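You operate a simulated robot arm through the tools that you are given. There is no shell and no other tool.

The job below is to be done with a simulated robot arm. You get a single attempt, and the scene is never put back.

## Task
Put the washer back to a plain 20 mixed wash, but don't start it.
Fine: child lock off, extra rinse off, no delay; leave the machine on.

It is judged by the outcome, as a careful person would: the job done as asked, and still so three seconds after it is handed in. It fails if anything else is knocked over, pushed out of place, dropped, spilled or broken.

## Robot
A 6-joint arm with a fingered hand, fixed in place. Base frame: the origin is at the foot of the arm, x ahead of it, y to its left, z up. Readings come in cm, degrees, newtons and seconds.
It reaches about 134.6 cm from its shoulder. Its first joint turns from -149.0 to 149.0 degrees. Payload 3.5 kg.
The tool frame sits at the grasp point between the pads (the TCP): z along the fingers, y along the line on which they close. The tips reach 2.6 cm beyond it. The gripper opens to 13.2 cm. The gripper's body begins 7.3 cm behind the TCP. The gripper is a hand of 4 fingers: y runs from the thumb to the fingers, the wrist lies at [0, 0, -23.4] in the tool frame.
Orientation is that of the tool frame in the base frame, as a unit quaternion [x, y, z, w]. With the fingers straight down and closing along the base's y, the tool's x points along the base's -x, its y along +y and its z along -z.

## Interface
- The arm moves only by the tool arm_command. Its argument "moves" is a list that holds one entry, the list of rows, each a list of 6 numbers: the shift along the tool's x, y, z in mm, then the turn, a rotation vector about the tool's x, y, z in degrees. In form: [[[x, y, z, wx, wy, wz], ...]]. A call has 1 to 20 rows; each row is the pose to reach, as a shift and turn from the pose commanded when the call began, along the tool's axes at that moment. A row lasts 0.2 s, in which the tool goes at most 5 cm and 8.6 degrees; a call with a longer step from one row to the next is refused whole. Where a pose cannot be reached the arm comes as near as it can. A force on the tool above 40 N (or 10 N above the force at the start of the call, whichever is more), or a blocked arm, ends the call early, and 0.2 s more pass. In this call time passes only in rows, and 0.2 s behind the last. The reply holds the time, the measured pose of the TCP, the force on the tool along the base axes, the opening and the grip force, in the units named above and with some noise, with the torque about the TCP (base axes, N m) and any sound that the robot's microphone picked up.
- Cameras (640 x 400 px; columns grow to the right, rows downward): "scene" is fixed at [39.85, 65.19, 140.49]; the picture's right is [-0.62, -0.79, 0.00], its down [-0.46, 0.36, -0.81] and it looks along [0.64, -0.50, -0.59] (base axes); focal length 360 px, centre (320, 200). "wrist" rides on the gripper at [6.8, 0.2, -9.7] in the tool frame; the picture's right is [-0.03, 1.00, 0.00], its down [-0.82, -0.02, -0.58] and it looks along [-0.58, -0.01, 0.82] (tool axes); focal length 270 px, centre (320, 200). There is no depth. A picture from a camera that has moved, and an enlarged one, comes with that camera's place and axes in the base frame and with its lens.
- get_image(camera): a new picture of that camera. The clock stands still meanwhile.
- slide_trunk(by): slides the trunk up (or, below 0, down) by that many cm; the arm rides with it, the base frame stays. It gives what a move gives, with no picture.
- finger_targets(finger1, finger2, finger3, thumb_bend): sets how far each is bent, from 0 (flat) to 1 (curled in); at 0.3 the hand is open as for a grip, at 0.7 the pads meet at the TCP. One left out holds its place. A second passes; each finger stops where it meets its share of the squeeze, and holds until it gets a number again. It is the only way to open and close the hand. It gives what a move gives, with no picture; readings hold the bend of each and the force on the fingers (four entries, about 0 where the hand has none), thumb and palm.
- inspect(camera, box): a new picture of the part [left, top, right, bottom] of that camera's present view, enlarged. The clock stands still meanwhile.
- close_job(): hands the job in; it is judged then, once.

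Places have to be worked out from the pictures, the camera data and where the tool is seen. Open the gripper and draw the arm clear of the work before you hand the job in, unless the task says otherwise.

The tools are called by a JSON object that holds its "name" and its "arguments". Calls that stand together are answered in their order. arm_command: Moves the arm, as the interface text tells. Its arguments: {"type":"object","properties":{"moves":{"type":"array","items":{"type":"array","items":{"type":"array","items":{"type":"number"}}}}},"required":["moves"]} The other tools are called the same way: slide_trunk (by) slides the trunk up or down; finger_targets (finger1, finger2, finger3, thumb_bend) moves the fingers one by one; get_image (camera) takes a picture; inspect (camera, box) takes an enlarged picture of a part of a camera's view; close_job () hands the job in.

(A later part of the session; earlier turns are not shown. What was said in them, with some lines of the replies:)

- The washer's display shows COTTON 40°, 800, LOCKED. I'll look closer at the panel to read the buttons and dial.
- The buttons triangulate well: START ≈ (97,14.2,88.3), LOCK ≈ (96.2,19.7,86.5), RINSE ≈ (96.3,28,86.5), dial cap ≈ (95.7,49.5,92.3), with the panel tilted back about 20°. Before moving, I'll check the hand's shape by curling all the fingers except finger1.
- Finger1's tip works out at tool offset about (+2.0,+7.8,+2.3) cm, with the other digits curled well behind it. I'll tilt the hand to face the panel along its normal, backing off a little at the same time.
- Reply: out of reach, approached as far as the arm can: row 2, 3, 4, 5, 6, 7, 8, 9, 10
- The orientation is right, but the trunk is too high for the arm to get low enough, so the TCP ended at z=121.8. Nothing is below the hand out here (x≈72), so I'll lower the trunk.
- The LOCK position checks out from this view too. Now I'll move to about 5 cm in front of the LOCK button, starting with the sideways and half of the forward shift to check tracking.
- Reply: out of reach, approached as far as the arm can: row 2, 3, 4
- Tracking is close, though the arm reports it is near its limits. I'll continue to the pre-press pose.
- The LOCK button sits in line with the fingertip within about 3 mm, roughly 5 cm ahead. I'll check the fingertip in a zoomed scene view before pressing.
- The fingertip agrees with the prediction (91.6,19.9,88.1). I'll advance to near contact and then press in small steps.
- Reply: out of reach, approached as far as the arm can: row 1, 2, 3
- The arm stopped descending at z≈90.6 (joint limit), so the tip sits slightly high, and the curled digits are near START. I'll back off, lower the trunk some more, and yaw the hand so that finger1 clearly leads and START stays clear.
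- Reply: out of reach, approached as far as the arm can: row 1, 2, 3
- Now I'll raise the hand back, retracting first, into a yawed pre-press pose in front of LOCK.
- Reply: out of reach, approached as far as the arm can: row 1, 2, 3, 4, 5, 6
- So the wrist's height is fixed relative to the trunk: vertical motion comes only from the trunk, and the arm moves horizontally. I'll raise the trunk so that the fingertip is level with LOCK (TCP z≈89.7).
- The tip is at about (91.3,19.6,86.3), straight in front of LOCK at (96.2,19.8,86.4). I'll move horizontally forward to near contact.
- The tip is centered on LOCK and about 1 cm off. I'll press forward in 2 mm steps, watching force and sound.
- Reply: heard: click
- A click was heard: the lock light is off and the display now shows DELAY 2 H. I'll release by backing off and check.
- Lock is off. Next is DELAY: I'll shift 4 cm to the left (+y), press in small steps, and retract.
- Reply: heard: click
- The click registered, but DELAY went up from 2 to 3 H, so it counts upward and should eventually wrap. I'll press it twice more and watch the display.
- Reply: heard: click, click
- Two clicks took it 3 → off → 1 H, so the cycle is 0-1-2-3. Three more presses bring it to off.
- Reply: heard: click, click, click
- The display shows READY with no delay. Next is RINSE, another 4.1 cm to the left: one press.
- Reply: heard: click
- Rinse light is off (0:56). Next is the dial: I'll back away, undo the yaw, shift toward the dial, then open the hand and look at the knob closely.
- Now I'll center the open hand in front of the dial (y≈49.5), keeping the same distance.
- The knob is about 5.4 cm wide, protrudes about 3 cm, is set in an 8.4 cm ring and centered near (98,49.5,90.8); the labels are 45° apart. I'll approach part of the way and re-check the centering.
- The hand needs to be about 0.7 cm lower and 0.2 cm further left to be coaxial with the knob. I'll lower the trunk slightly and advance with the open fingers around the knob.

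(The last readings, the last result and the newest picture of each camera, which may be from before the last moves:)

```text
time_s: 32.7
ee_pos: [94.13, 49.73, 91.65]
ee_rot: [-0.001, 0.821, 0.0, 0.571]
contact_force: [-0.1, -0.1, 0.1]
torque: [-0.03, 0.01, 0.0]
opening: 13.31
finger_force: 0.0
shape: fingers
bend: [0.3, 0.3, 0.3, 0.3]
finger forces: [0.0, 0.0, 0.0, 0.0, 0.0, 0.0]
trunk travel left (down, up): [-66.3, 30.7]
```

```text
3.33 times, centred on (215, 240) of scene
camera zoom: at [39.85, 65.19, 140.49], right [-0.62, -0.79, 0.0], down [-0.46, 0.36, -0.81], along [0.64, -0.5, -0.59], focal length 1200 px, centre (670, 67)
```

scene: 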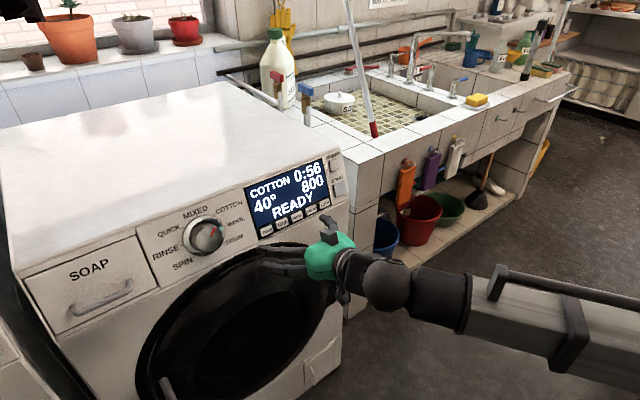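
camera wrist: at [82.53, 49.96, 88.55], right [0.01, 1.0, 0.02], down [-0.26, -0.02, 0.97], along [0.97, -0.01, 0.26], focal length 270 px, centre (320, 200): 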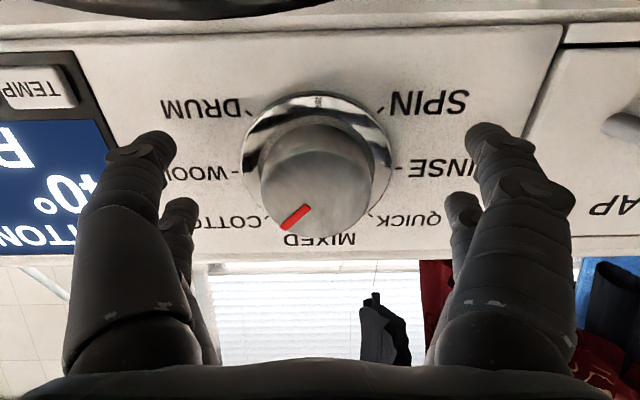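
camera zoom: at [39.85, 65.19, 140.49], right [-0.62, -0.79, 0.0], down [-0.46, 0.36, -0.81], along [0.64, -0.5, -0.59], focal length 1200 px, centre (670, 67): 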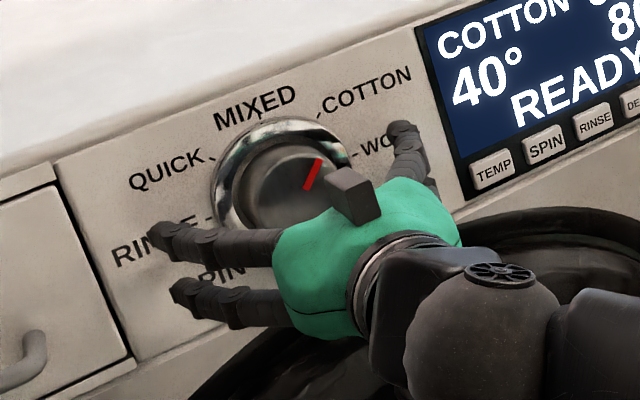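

The cap is now nearly coaxial (offset about 2 mm) and 1.5 cm ahead of the TCP. I'll advance 6 mm more, drop 3 mm, then close all the digits on the knob.

{"name": "slide_trunk", "arguments": {"by": -0.3}}

{"name": "arm_command", "arguments": {"moves": [[[-1, -0.5, 2.8, 0, 0, 0], [-2.1, -1, 5.6, 0, 0, 0]]]}}

{"name": "finger_targets", "arguments": {"finger1": 0.48, "finger2": 0.48, "finger3": 0.48, "thumb_bend": 0.48}}

{"name": "get_image", "arguments": {"camera": "wrist"}}

{"name": "inspect", "arguments": {"camera": "scene", "box": [130, 180, 300, 300]}}

```text
time_s: 33.2
ee_pos: [94.06, 49.67, 91.39]
ee_rot: [-0.001, 0.821, 0.0, 0.572]
contact_force: [-0.6, 0.1, 0.0]
torque: [-0.01, 0.01, 0.01]
opening: 13.32
finger_force: 0.0
shape: fingers
bend: [0.3, 0.3, 0.3, 0.3]
finger forces: [0.0, 0.0, 0.0, 0.1, 0.0, 0.0]
trunk travel left (down, up): [-66.0, 31.0]
```

```text
time_s: 33.8
ee_pos: [94.71, 49.51, 91.31]
ee_rot: [0.0, 0.821, -0.001, 0.571]
contact_force: [-0.4, -0.5, -0.4]
torque: [-0.02, -0.01, 0.04]
opening: 13.3
finger_force: 0.2
shape: fingers
bend: [0.3, 0.3, 0.3, 0.3]
finger forces: [0.1, 0.0, 0.0, 0.1, 0.1, 0.0]
trunk travel left (down, up): [-66.0, 31.0]
```

```text
time_s: 34.8
ee_pos: [94.65, 49.58, 91.44]
ee_rot: [0.0, 0.82, 0.0, 0.572]
contact_force: [-0.1, -0.6, -0.3]
torque: [0.0, -0.01, 0.02]
opening: 7.36
finger_force: 0.0
shape: fingers
bend: [0.48, 0.48, 0.48, 0.48]
finger forces: [0.1, 0.1, 0.0, 0.0, 0.0, 0.0]
trunk travel left (down, up): [-66.0, 31.0]
```

```text
taken
camera wrist: at [83.1, 49.85, 88.24], right [0.01, 1.0, 0.02], down [-0.26, -0.02, 0.97], along [0.97, -0.01, 0.26], focal length 270 px, centre (320, 200)
```

wrist: 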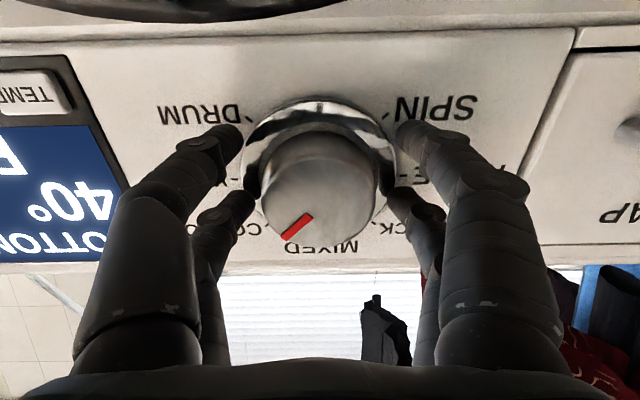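

```text
3.33 times, centred on (215, 240) of scene
camera zoom: at [39.85, 65.19, 140.49], right [-0.62, -0.79, 0.0], down [-0.46, 0.36, -0.81], along [0.64, -0.5, -0.59], focal length 1200 px, centre (670, 67)
```

zoom: 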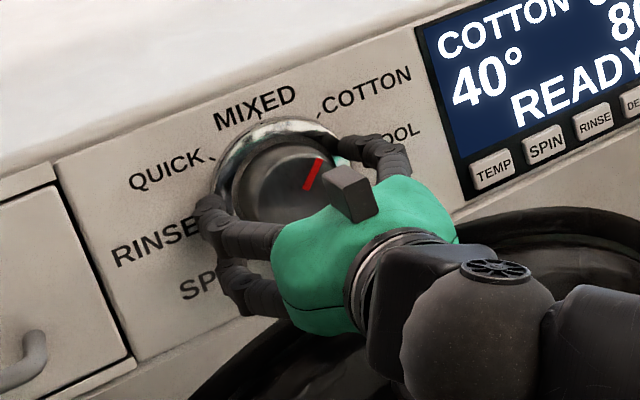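

All four digits are placed symmetrically around the knob. I'll close to grip.

{"name": "finger_targets", "arguments": {"finger1": 0.66, "finger2": 0.66, "finger3": 0.66, "thumb_bend": 0.66}}

{"name": "get_image", "arguments": {"camera": "wrist"}}

```text
time_s: 35.8
ee_pos: [94.7, 49.56, 91.38]
ee_rot: [0.0, 0.821, -0.001, 0.571]
contact_force: [1.4, -2.5, -1.1]
torque: [0.0, 0.02, -0.03]
opening: 2.56
finger_force: 11.2
shape: fingers
bend: [0.62, 0.56, 0.55, 0.64]
finger forces: [2.3, 7.7, 8.4, 0.0, 3.8, 0.1]
trunk travel left (down, up): [-66.0, 31.0]
```

```text
taken
camera wrist: at [83.12, 49.83, 88.23], right [0.01, 1.0, 0.02], down [-0.26, -0.02, 0.97], along [0.97, -0.02, 0.26], focal length 270 px, centre (320, 200)
```

wrist: 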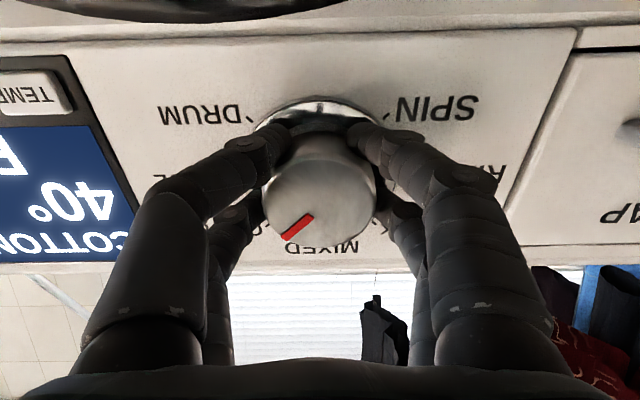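

The far pair grips near the diameter and the near pair lower, so the hand is about 0.6 cm low relative to the knob. I'll release slightly, raise the trunk and re-grip.

{"name": "finger_targets", "arguments": {"finger1": 0.48, "finger2": 0.48, "finger3": 0.48, "thumb_bend": 0.48}}

{"name": "slide_trunk", "arguments": {"by": 0.6}}

{"name": "finger_targets", "arguments": {"finger1": 0.68, "finger2": 0.68, "finger3": 0.68, "thumb_bend": 0.68}}

{"name": "get_image", "arguments": {"camera": "wrist"}}

```text
time_s: 36.8
ee_pos: [94.55, 49.64, 91.4]
ee_rot: [0.0, 0.821, 0.0, 0.571]
contact_force: [0.8, 0.2, -0.2]
torque: [-0.01, 0.02, -0.04]
opening: 7.22
finger_force: 0.1
shape: fingers
bend: [0.48, 0.48, 0.48, 0.48]
finger forces: [0.0, 0.1, 0.1, 0.0, 0.1, 0.1]
trunk travel left (down, up): [-66.0, 31.0]
```

```text
time_s: 37.3
ee_pos: [94.66, 49.54, 91.95]
ee_rot: [-0.001, 0.821, 0.001, 0.572]
contact_force: [0.0, 1.3, 0.7]
torque: [0.01, 0.01, -0.03]
opening: 7.2
finger_force: 0.1
shape: fingers
bend: [0.48, 0.48, 0.48, 0.48]
finger forces: [0.0, 0.0, 0.0, 0.0, 0.1, 0.0]
trunk travel left (down, up): [-66.6, 30.4]
```

```text
time_s: 38.3
ee_pos: [94.65, 49.52, 91.92]
ee_rot: [0.0, 0.82, -0.001, 0.572]
contact_force: [1.9, -3.3, -0.2]
torque: [0.01, -0.02, -0.06]
opening: 3.59
finger_force: 16.5
shape: fingers
bend: [0.59, 0.57, 0.57, 0.62]
finger forces: [6.2, 8.7, 8.3, 0.1, 10.1, 0.0]
trunk travel left (down, up): [-66.6, 30.4]
```

```text
taken
camera wrist: at [83.13, 49.79, 88.84], right [0.01, 1.0, 0.02], down [-0.26, -0.02, 0.97], along [0.97, -0.02, 0.26], focal length 270 px, centre (320, 200)
```

wrist: 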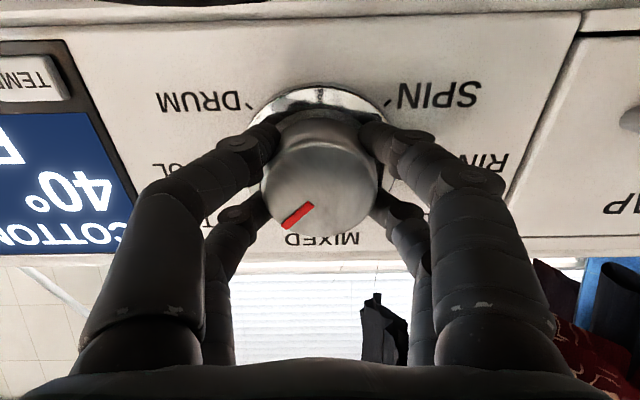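

The grip is now even (6–10 N on each digit). I'll rotate −24° about the tool axis (counterclockwise seen from the front) and look.

{"name": "arm_command", "arguments": {"moves": [[[0, 0, 0, 0, 0, -6], [0, 0, 0, 0, 0, -12], [0, 0, 0, 0, 0, -18], [0, 0, 0, 0, 0, -24]]]}}

{"name": "get_image", "arguments": {"camera": "wrist"}}

{"name": "inspect", "arguments": {"camera": "scene", "box": [130, 160, 350, 300]}}

```text
time_s: 39.3
ee_pos: [94.67, 49.49, 91.96]
ee_rot: [-0.171, 0.803, -0.119, 0.559]
contact_force: [3.7, -11.0, -0.1]
torque: [-0.08, -0.08, -0.28]
opening: 3.6
finger_force: 17.3
shape: fingers
bend: [0.59, 0.57, 0.57, 0.62]
finger forces: [5.8, 7.4, 8.8, 0.2, 12.1, 0.1]
trunk travel left (down, up): [-66.6, 30.4]
```

```text
taken
camera wrist: at [83.3, 46.95, 89.35], right [-0.13, 0.92, -0.36], down [-0.28, 0.32, 0.91], along [0.95, 0.22, 0.22], focal length 270 px, centre (320, 200)
```

wrist: 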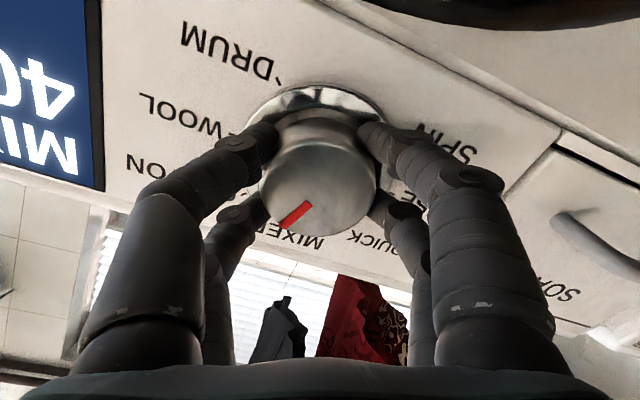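

```text
2.86 times, centred on (240, 230) of scene
camera zoom: at [39.85, 65.19, 140.49], right [-0.62, -0.79, 0.0], down [-0.46, 0.36, -0.81], along [0.64, -0.5, -0.59], focal length 1029 px, centre (549, 114)
```

zoom: 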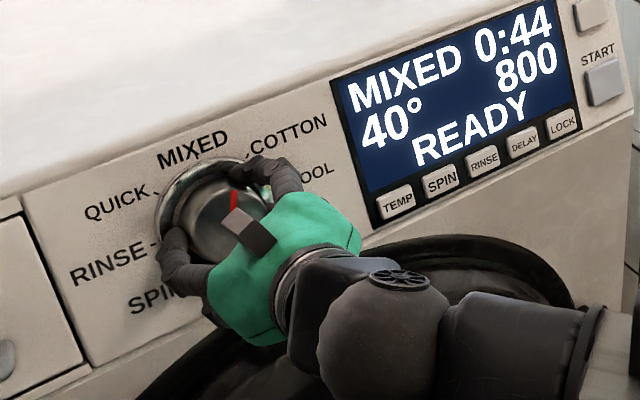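

The knob moves with the hand and the display already shows MIXED 40°. I'll continue to about 44° so the pointer sits squarely at MIXED.

{"name": "arm_command", "arguments": {"moves": [[[0, 0, 0, 0, 0, -5], [0, 0, 0, 0, 0, -10], [0, 0, 0, 0, 0, -15], [0, 0, 0, 0, 0, -20]]]}}

{"name": "get_image", "arguments": {"camera": "wrist"}}

{"name": "inspect", "arguments": {"camera": "scene", "box": [130, 160, 350, 300]}}

```text
time_s: 40.3
ee_pos: [94.67, 49.43, 92.03]
ee_rot: [-0.306, 0.761, -0.215, 0.53]
contact_force: [3.6, -12.0, 1.8]
torque: [-0.13, -0.14, -0.42]
opening: 3.6
finger_force: 17.5
shape: fingers
bend: [0.6, 0.57, 0.57, 0.62]
finger forces: [6.2, 6.3, 8.3, 0.0, 13.1, 0.0]
trunk travel left (down, up): [-66.6, 30.4]
```

```text
taken
camera wrist: at [83.74, 44.89, 90.57], right [-0.23, 0.74, -0.64], down [-0.33, 0.55, 0.76], along [0.91, 0.39, 0.11], focal length 270 px, centre (320, 200)
```

wrist: 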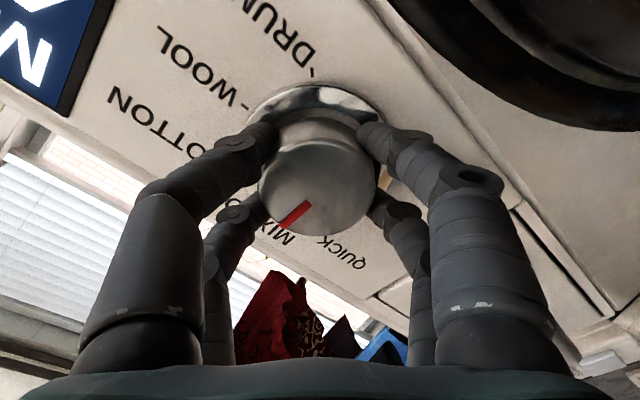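

```text
2.86 times, centred on (240, 230) of scene
camera zoom: at [39.85, 65.19, 140.49], right [-0.62, -0.79, 0.0], down [-0.46, 0.36, -0.81], along [0.64, -0.5, -0.59], focal length 1029 px, centre (549, 114)
```

zoom: 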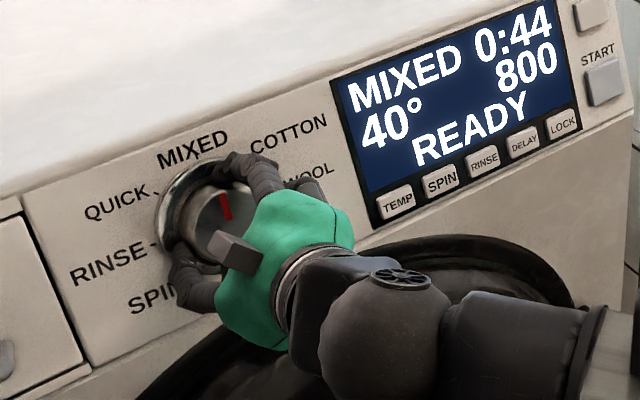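

The pointer is at MIXED and the display reads MIXED 0:44, 40°, READY. I'll open the hand to release the knob, then retract straight back.

{"name": "finger_targets", "arguments": {"finger1": 0.4, "finger2": 0.4, "finger3": 0.4, "thumb_bend": 0.4}}

{"name": "arm_command", "arguments": {"moves": [[[5, 4.9, -18.7, 0, 0, 0], [10, 9.7, -37.5, 0, 0, 0], [20, 19.4, -75, 0, 0, 0], [27.6, 26.7, -103, 0, 0, 0]]]}}

{"name": "inspect", "arguments": {"camera": "scene", "box": [130, 160, 350, 300]}}

{"name": "get_image", "arguments": {"camera": "wrist"}}

```text
time_s: 41.3
ee_pos: [94.64, 49.59, 91.96]
ee_rot: [-0.308, 0.761, -0.214, 0.529]
contact_force: [0.4, -0.5, 1.5]
torque: [0.03, 0.01, 0.04]
opening: 9.92
finger_force: 0.1
shape: fingers
bend: [0.4, 0.4, 0.4, 0.4]
finger forces: [0.0, 0.1, 0.1, 0.1, 0.1, 0.1]
trunk travel left (down, up): [-66.6, 30.4]
```

```text
time_s: 42.3
ee_pos: [83.42, 49.76, 92.01]
ee_rot: [-0.307, 0.76, -0.215, 0.531]
contact_force: [-0.9, 0.8, -0.7]
torque: [0.01, -0.01, -0.03]
opening: 9.96
finger_force: 0.0
shape: fingers
bend: [0.4, 0.4, 0.4, 0.4]
finger forces: [0.0, 0.0, 0.1, 0.0, 0.1, 0.1]
trunk travel left (down, up): [-66.6, 30.4]
```

```text
2.86 times, centred on (240, 230) of scene
camera zoom: at [39.85, 65.19, 140.49], right [-0.62, -0.79, 0.0], down [-0.46, 0.36, -0.81], along [0.64, -0.5, -0.59], focal length 1029 px, centre (549, 114)
```

zoom: 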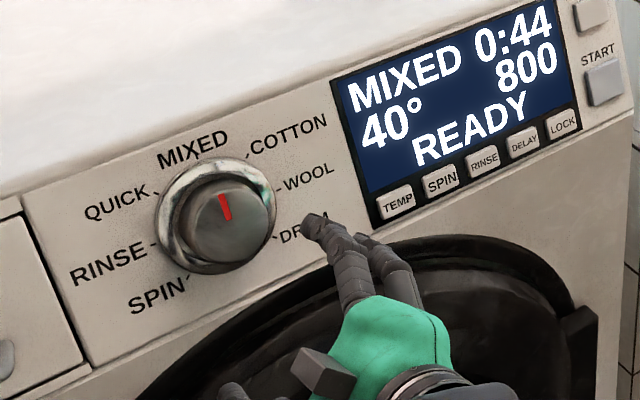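

```text
taken
camera wrist: at [72.53, 45.1, 90.54], right [-0.23, 0.74, -0.64], down [-0.33, 0.55, 0.76], along [0.91, 0.39, 0.12], focal length 270 px, centre (320, 200)
```

wrist: 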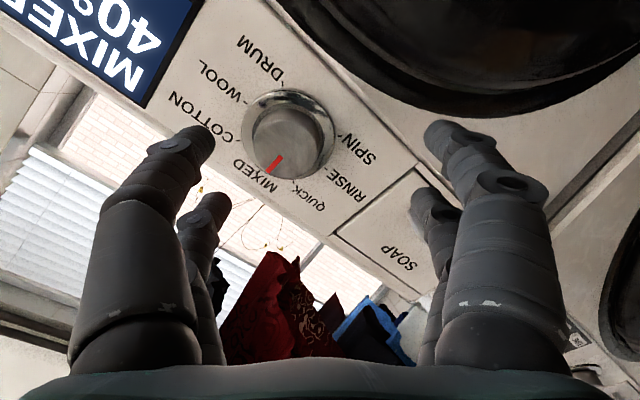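

The dial sits at MIXED. Next is TEMP: I'll rotate the hand back while shifting right, well clear of the panel, then curl the other digits again and set the trunk to the pressing height.

{"name": "arm_command", "arguments": {"moves": [[[18, -16, -5, 0, 0, 5.5], [35, -34, -9, 0, 0, 11], [52, -52, -9, 0, 0, 16.5], [70, -70, -9, 0, 0, 22], [87, -88, -9, 0, 0, 27.5], [104, -106, -9, 0, 0, 33], [122, -124, -9, 0, 0, 38.5], [141.5, -141.5, -9, 0, 0, 44], [141.5, -141.5, -9, 0, 0, 44]]]}}

{"name": "finger_targets", "arguments": {"finger1": 0.3, "finger2": 1.0, "finger3": 1.0, "thumb_bend": 1.0}}

{"name": "slide_trunk", "arguments": {"by": -2.6}}

```text
time_s: 44.3
ee_pos: [82.65, 29.56, 91.94]
ee_rot: [0.001, 0.821, 0.0, 0.571]
contact_force: [0.2, 0.5, -0.1]
torque: [0.0, 0.01, 0.04]
opening: 9.93
finger_force: 0.0
shape: fingers
bend: [0.4, 0.4, 0.4, 0.4]
finger forces: [0.0, 0.0, 0.0, 0.0, 0.0, 0.0]
trunk travel left (down, up): [-66.6, 30.4]
```

```text
time_s: 45.3
ee_pos: [82.66, 29.68, 91.98]
ee_rot: [0.0, 0.822, 0.0, 0.57]
contact_force: [-0.1, -0.6, -0.4]
torque: [0.0, -0.03, -0.03]
opening: 4.56
finger_force: 0.1
shape: fingers
bend: [0.3, 0.76, 0.76, 1.0]
finger forces: [0.0, 0.0, 0.0, 0.0, 0.0, 0.0]
trunk travel left (down, up): [-66.6, 30.4]
```

```text
time_s: 46.1
ee_pos: [82.72, 29.7, 89.37]
ee_rot: [0.0, 0.821, 0.0, 0.57]
contact_force: [-0.1, 0.0, 0.0]
torque: [-0.01, 0.03, 0.01]
opening: 4.54
finger_force: 0.1
shape: fingers
bend: [0.3, 0.76, 0.76, 1.0]
finger forces: [0.1, 0.0, 0.0, 0.0, 0.0, 0.0]
trunk travel left (down, up): [-64.0, 33.0]
```

Orientation restored. Now I'll yaw 15° again and go to the pre-press pose in front of TEMP (TCP ≈ (88.9,29.3)).

{"name": "arm_command", "arguments": {"moves": [[[-7, -1, 19, 5, 0, 0], [-14, -2, 39, 10, 0, 0], [-21.6, -4, 58, 15, 0, 0], [-21.6, -4, 58, 15, 0, 0]]]}}

{"name": "get_image", "arguments": {"camera": "wrist"}}

{"name": "inspect", "arguments": {"camera": "scene", "box": [230, 140, 360, 250]}}

```text
time_s: 47.1
ee_pos: [89.06, 29.2, 89.49]
ee_rot: [0.075, 0.814, -0.109, 0.565]
contact_force: [-0.1, 0.5, -0.7]
torque: [0.03, 0.01, 0.02]
opening: 4.53
finger_force: 0.0
shape: fingers
bend: [0.3, 0.8, 0.8, 1.0]
finger forces: [0.0, 0.0, 0.0, 0.0, 0.0, 0.0]
out of reach, approached as far as the arm can: row 3, 4
trunk travel left (down, up): [-64.0, 33.0]
```

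```text
taken
camera wrist: at [77.73, 32.02, 86.33], right [0.25, 0.97, -0.07], down [-0.24, 0.13, 0.96], along [0.94, -0.23, 0.27], focal length 270 px, centre (320, 200)
```

wrist: 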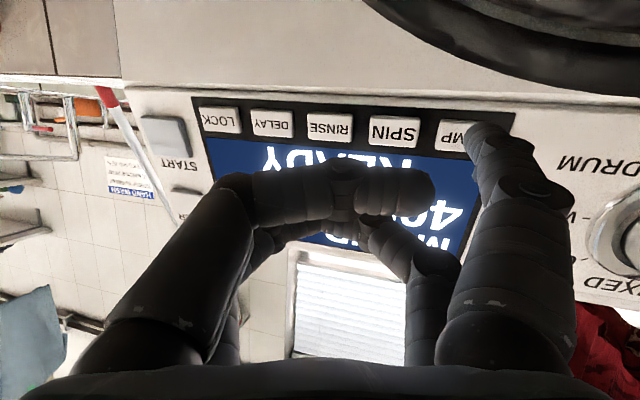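

```text
3.64 times, centred on (295, 195) of scene
camera zoom: at [39.85, 65.19, 140.49], right [-0.62, -0.79, 0.0], down [-0.46, 0.36, -0.81], along [0.64, -0.5, -0.59], focal length 1310 px, centre (411, 218)
```

zoom: 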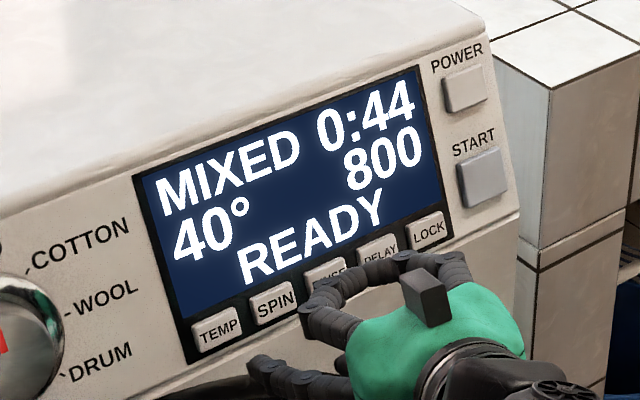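

The tip (y≈36.1) lines up with TEMP (y≈36.3). I'll press once and retract.

{"name": "arm_command", "arguments": {"moves": [[[-5.25, 3.7, 13.6, 0, 0, 0], [-10.5, 7.4, 27.1, 0, 0, 0], [-11.9, 8.4, 30.8, 0, 0, 0], [-12.9, 9.1, 33.5, 0, 0, 0], [-13.8, 9.7, 35.7, 0, 0, 0], [-10.5, 7.4, 27.1, 0, 0, 0], [0, 0, 0, 0, 0, 0]]]}}

{"name": "inspect", "arguments": {"camera": "scene", "box": [230, 140, 360, 250]}}

```text
time_s: 48.7
ee_pos: [89.01, 29.22, 89.55]
ee_rot: [0.074, 0.814, -0.107, 0.566]
contact_force: [0.1, -0.3, -0.3]
torque: [0.0, 0.03, -0.01]
opening: 4.54
finger_force: 0.1
shape: fingers
bend: [0.3, 0.97, 0.97, 1.0]
finger forces: [0.0, 0.1, 0.0, 0.1, 0.0, 0.0]
trunk travel left (down, up): [-64.0, 33.0]
heard: click
```

```text
3.64 times, centred on (295, 195) of scene
camera zoom: at [39.85, 65.19, 140.49], right [-0.62, -0.79, 0.0], down [-0.46, 0.36, -0.81], along [0.64, -0.5, -0.59], focal length 1310 px, centre (411, 218)
```

zoom: 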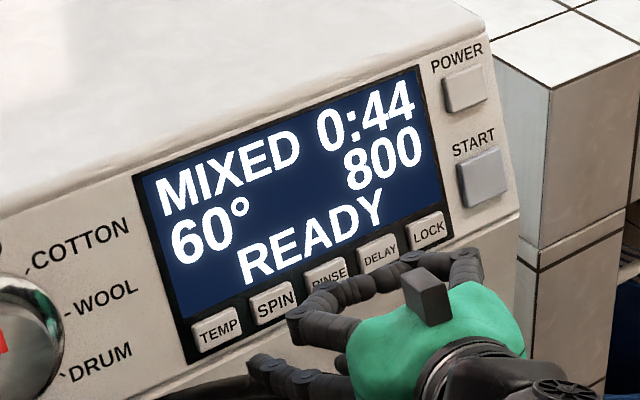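

Temp went 40 → 60, so it cycles upward. I'll press once more and check.

{"name": "arm_command", "arguments": {"moves": [[[-5.25, 3.7, 13.6, 0, 0, 0], [-10.5, 7.4, 27.1, 0, 0, 0], [-11.9, 8.4, 30.8, 0, 0, 0], [-12.9, 9.1, 33.5, 0, 0, 0], [-13.8, 9.7, 35.7, 0, 0, 0], [-10.5, 7.4, 27.1, 0, 0, 0], [0, 0, 0, 0, 0, 0]]]}}

{"name": "inspect", "arguments": {"camera": "scene", "box": [230, 140, 360, 250]}}

```text
time_s: 50.3
ee_pos: [88.8, 29.11, 89.63]
ee_rot: [0.074, 0.814, -0.107, 0.566]
contact_force: [0.1, -0.6, 0.0]
torque: [-0.03, 0.0, 0.01]
opening: 4.55
finger_force: 0.0
shape: fingers
bend: [0.3, 0.97, 0.97, 1.0]
finger forces: [0.0, 0.1, 0.0, 0.0, 0.0, 0.1]
trunk travel left (down, up): [-64.0, 33.0]
heard: click
```

```text
3.64 times, centred on (295, 195) of scene
camera zoom: at [39.85, 65.19, 140.49], right [-0.62, -0.79, 0.0], down [-0.46, 0.36, -0.81], along [0.64, -0.5, -0.59], focal length 1310 px, centre (411, 218)
```

zoom: 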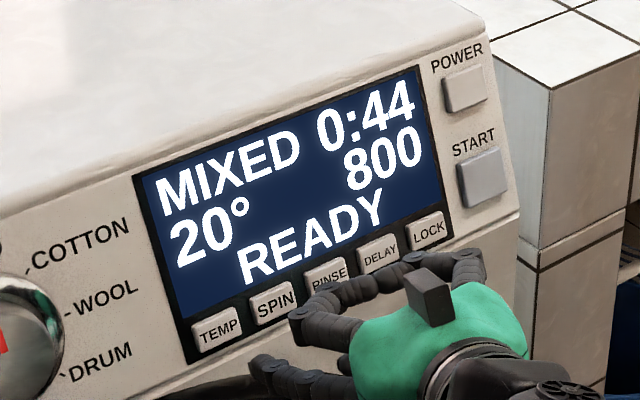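

MIXED 20°, READY, no option lights. I'll draw the arm well clear and open the hand.

{"name": "arm_command", "arguments": {"moves": [[[12, -8.5, -32, 0, 0, 0], [25, -17, -64, 0, 0, 0], [37, -26, -96, 0, 0, 0], [49, -34, -127, 0, 0, 0]]]}}

{"name": "finger_targets", "arguments": {"finger1": 0.3, "finger2": 0.3, "finger3": 0.3, "thumb_bend": 0.3}}

{"name": "get_image", "arguments": {"camera": "scene"}}

{"name": "inspect", "arguments": {"camera": "scene", "box": [130, 140, 360, 290]}}

```text
time_s: 51.3
ee_pos: [74.79, 29.11, 89.55]
ee_rot: [0.075, 0.814, -0.108, 0.566]
contact_force: [-1.0, -0.1, -0.3]
torque: [-0.01, 0.0, -0.06]
opening: 4.56
finger_force: 0.1
shape: fingers
bend: [0.3, 0.97, 0.97, 1.0]
finger forces: [0.1, 0.0, 0.0, 0.0, 0.1, 0.0]
trunk travel left (down, up): [-64.0, 33.0]
```

```text
time_s: 52.3
ee_pos: [74.9, 29.06, 89.59]
ee_rot: [0.073, 0.814, -0.107, 0.566]
contact_force: [0.7, 0.7, 0.8]
torque: [-0.01, 0.02, 0.01]
opening: 13.28
finger_force: 0.1
shape: fingers
bend: [0.3, 0.3, 0.3, 0.3]
finger forces: [0.0, 0.0, 0.0, 0.0, 0.1, 0.0]
trunk travel left (down, up): [-64.0, 33.0]
```

```text
taken
```

scene: 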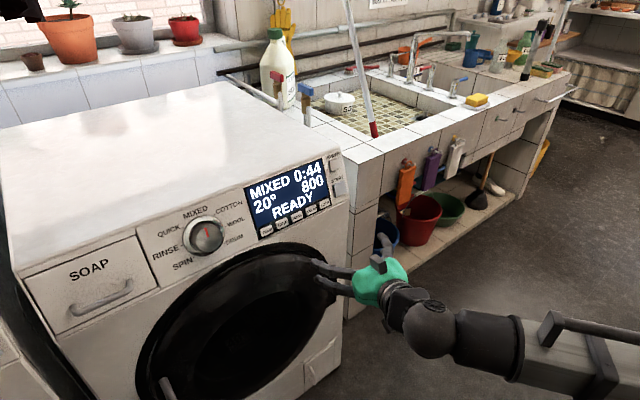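

```text
2.67 times, centred on (245, 215) of scene
camera zoom: at [39.85, 65.19, 140.49], right [-0.62, -0.79, 0.0], down [-0.46, 0.36, -0.81], along [0.64, -0.5, -0.59], focal length 960 px, centre (520, 160)
```

zoom: 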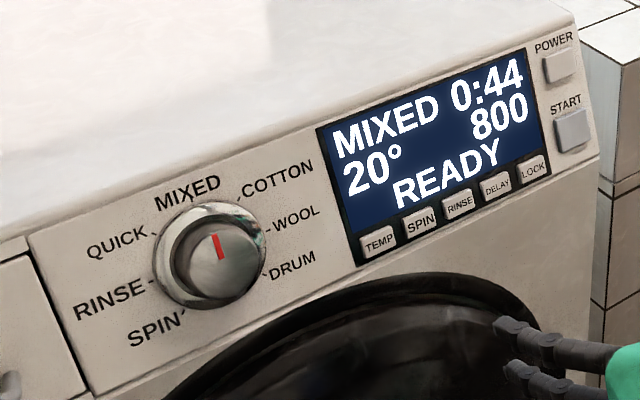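

The washer shows MIXED, 20°, READY, with the lock and rinse lights off, no delay and the machine still on. The hand is open and clear, so I'm handing in the job.

{"name": "close_job", "arguments": {}}

```text
The job is handed in.
```

The washer is set to a plain 20° mixed wash and has not been started. The display reads MIXED, 20°, READY, with a wash time of 0:44.

- **Child lock:** off. It was on at the start, so I turned it off first.
- **Extra rinse:** off.
- **Delay:** none. A 2-hour delay was set underneath the lock, and I cycled it to zero.
- **Power:** the machine is still on.

I left the spin at 800, since you didn't mention it. Nothing else looked disturbed in the last picture, and the arm was open and clear when I handed the job in.
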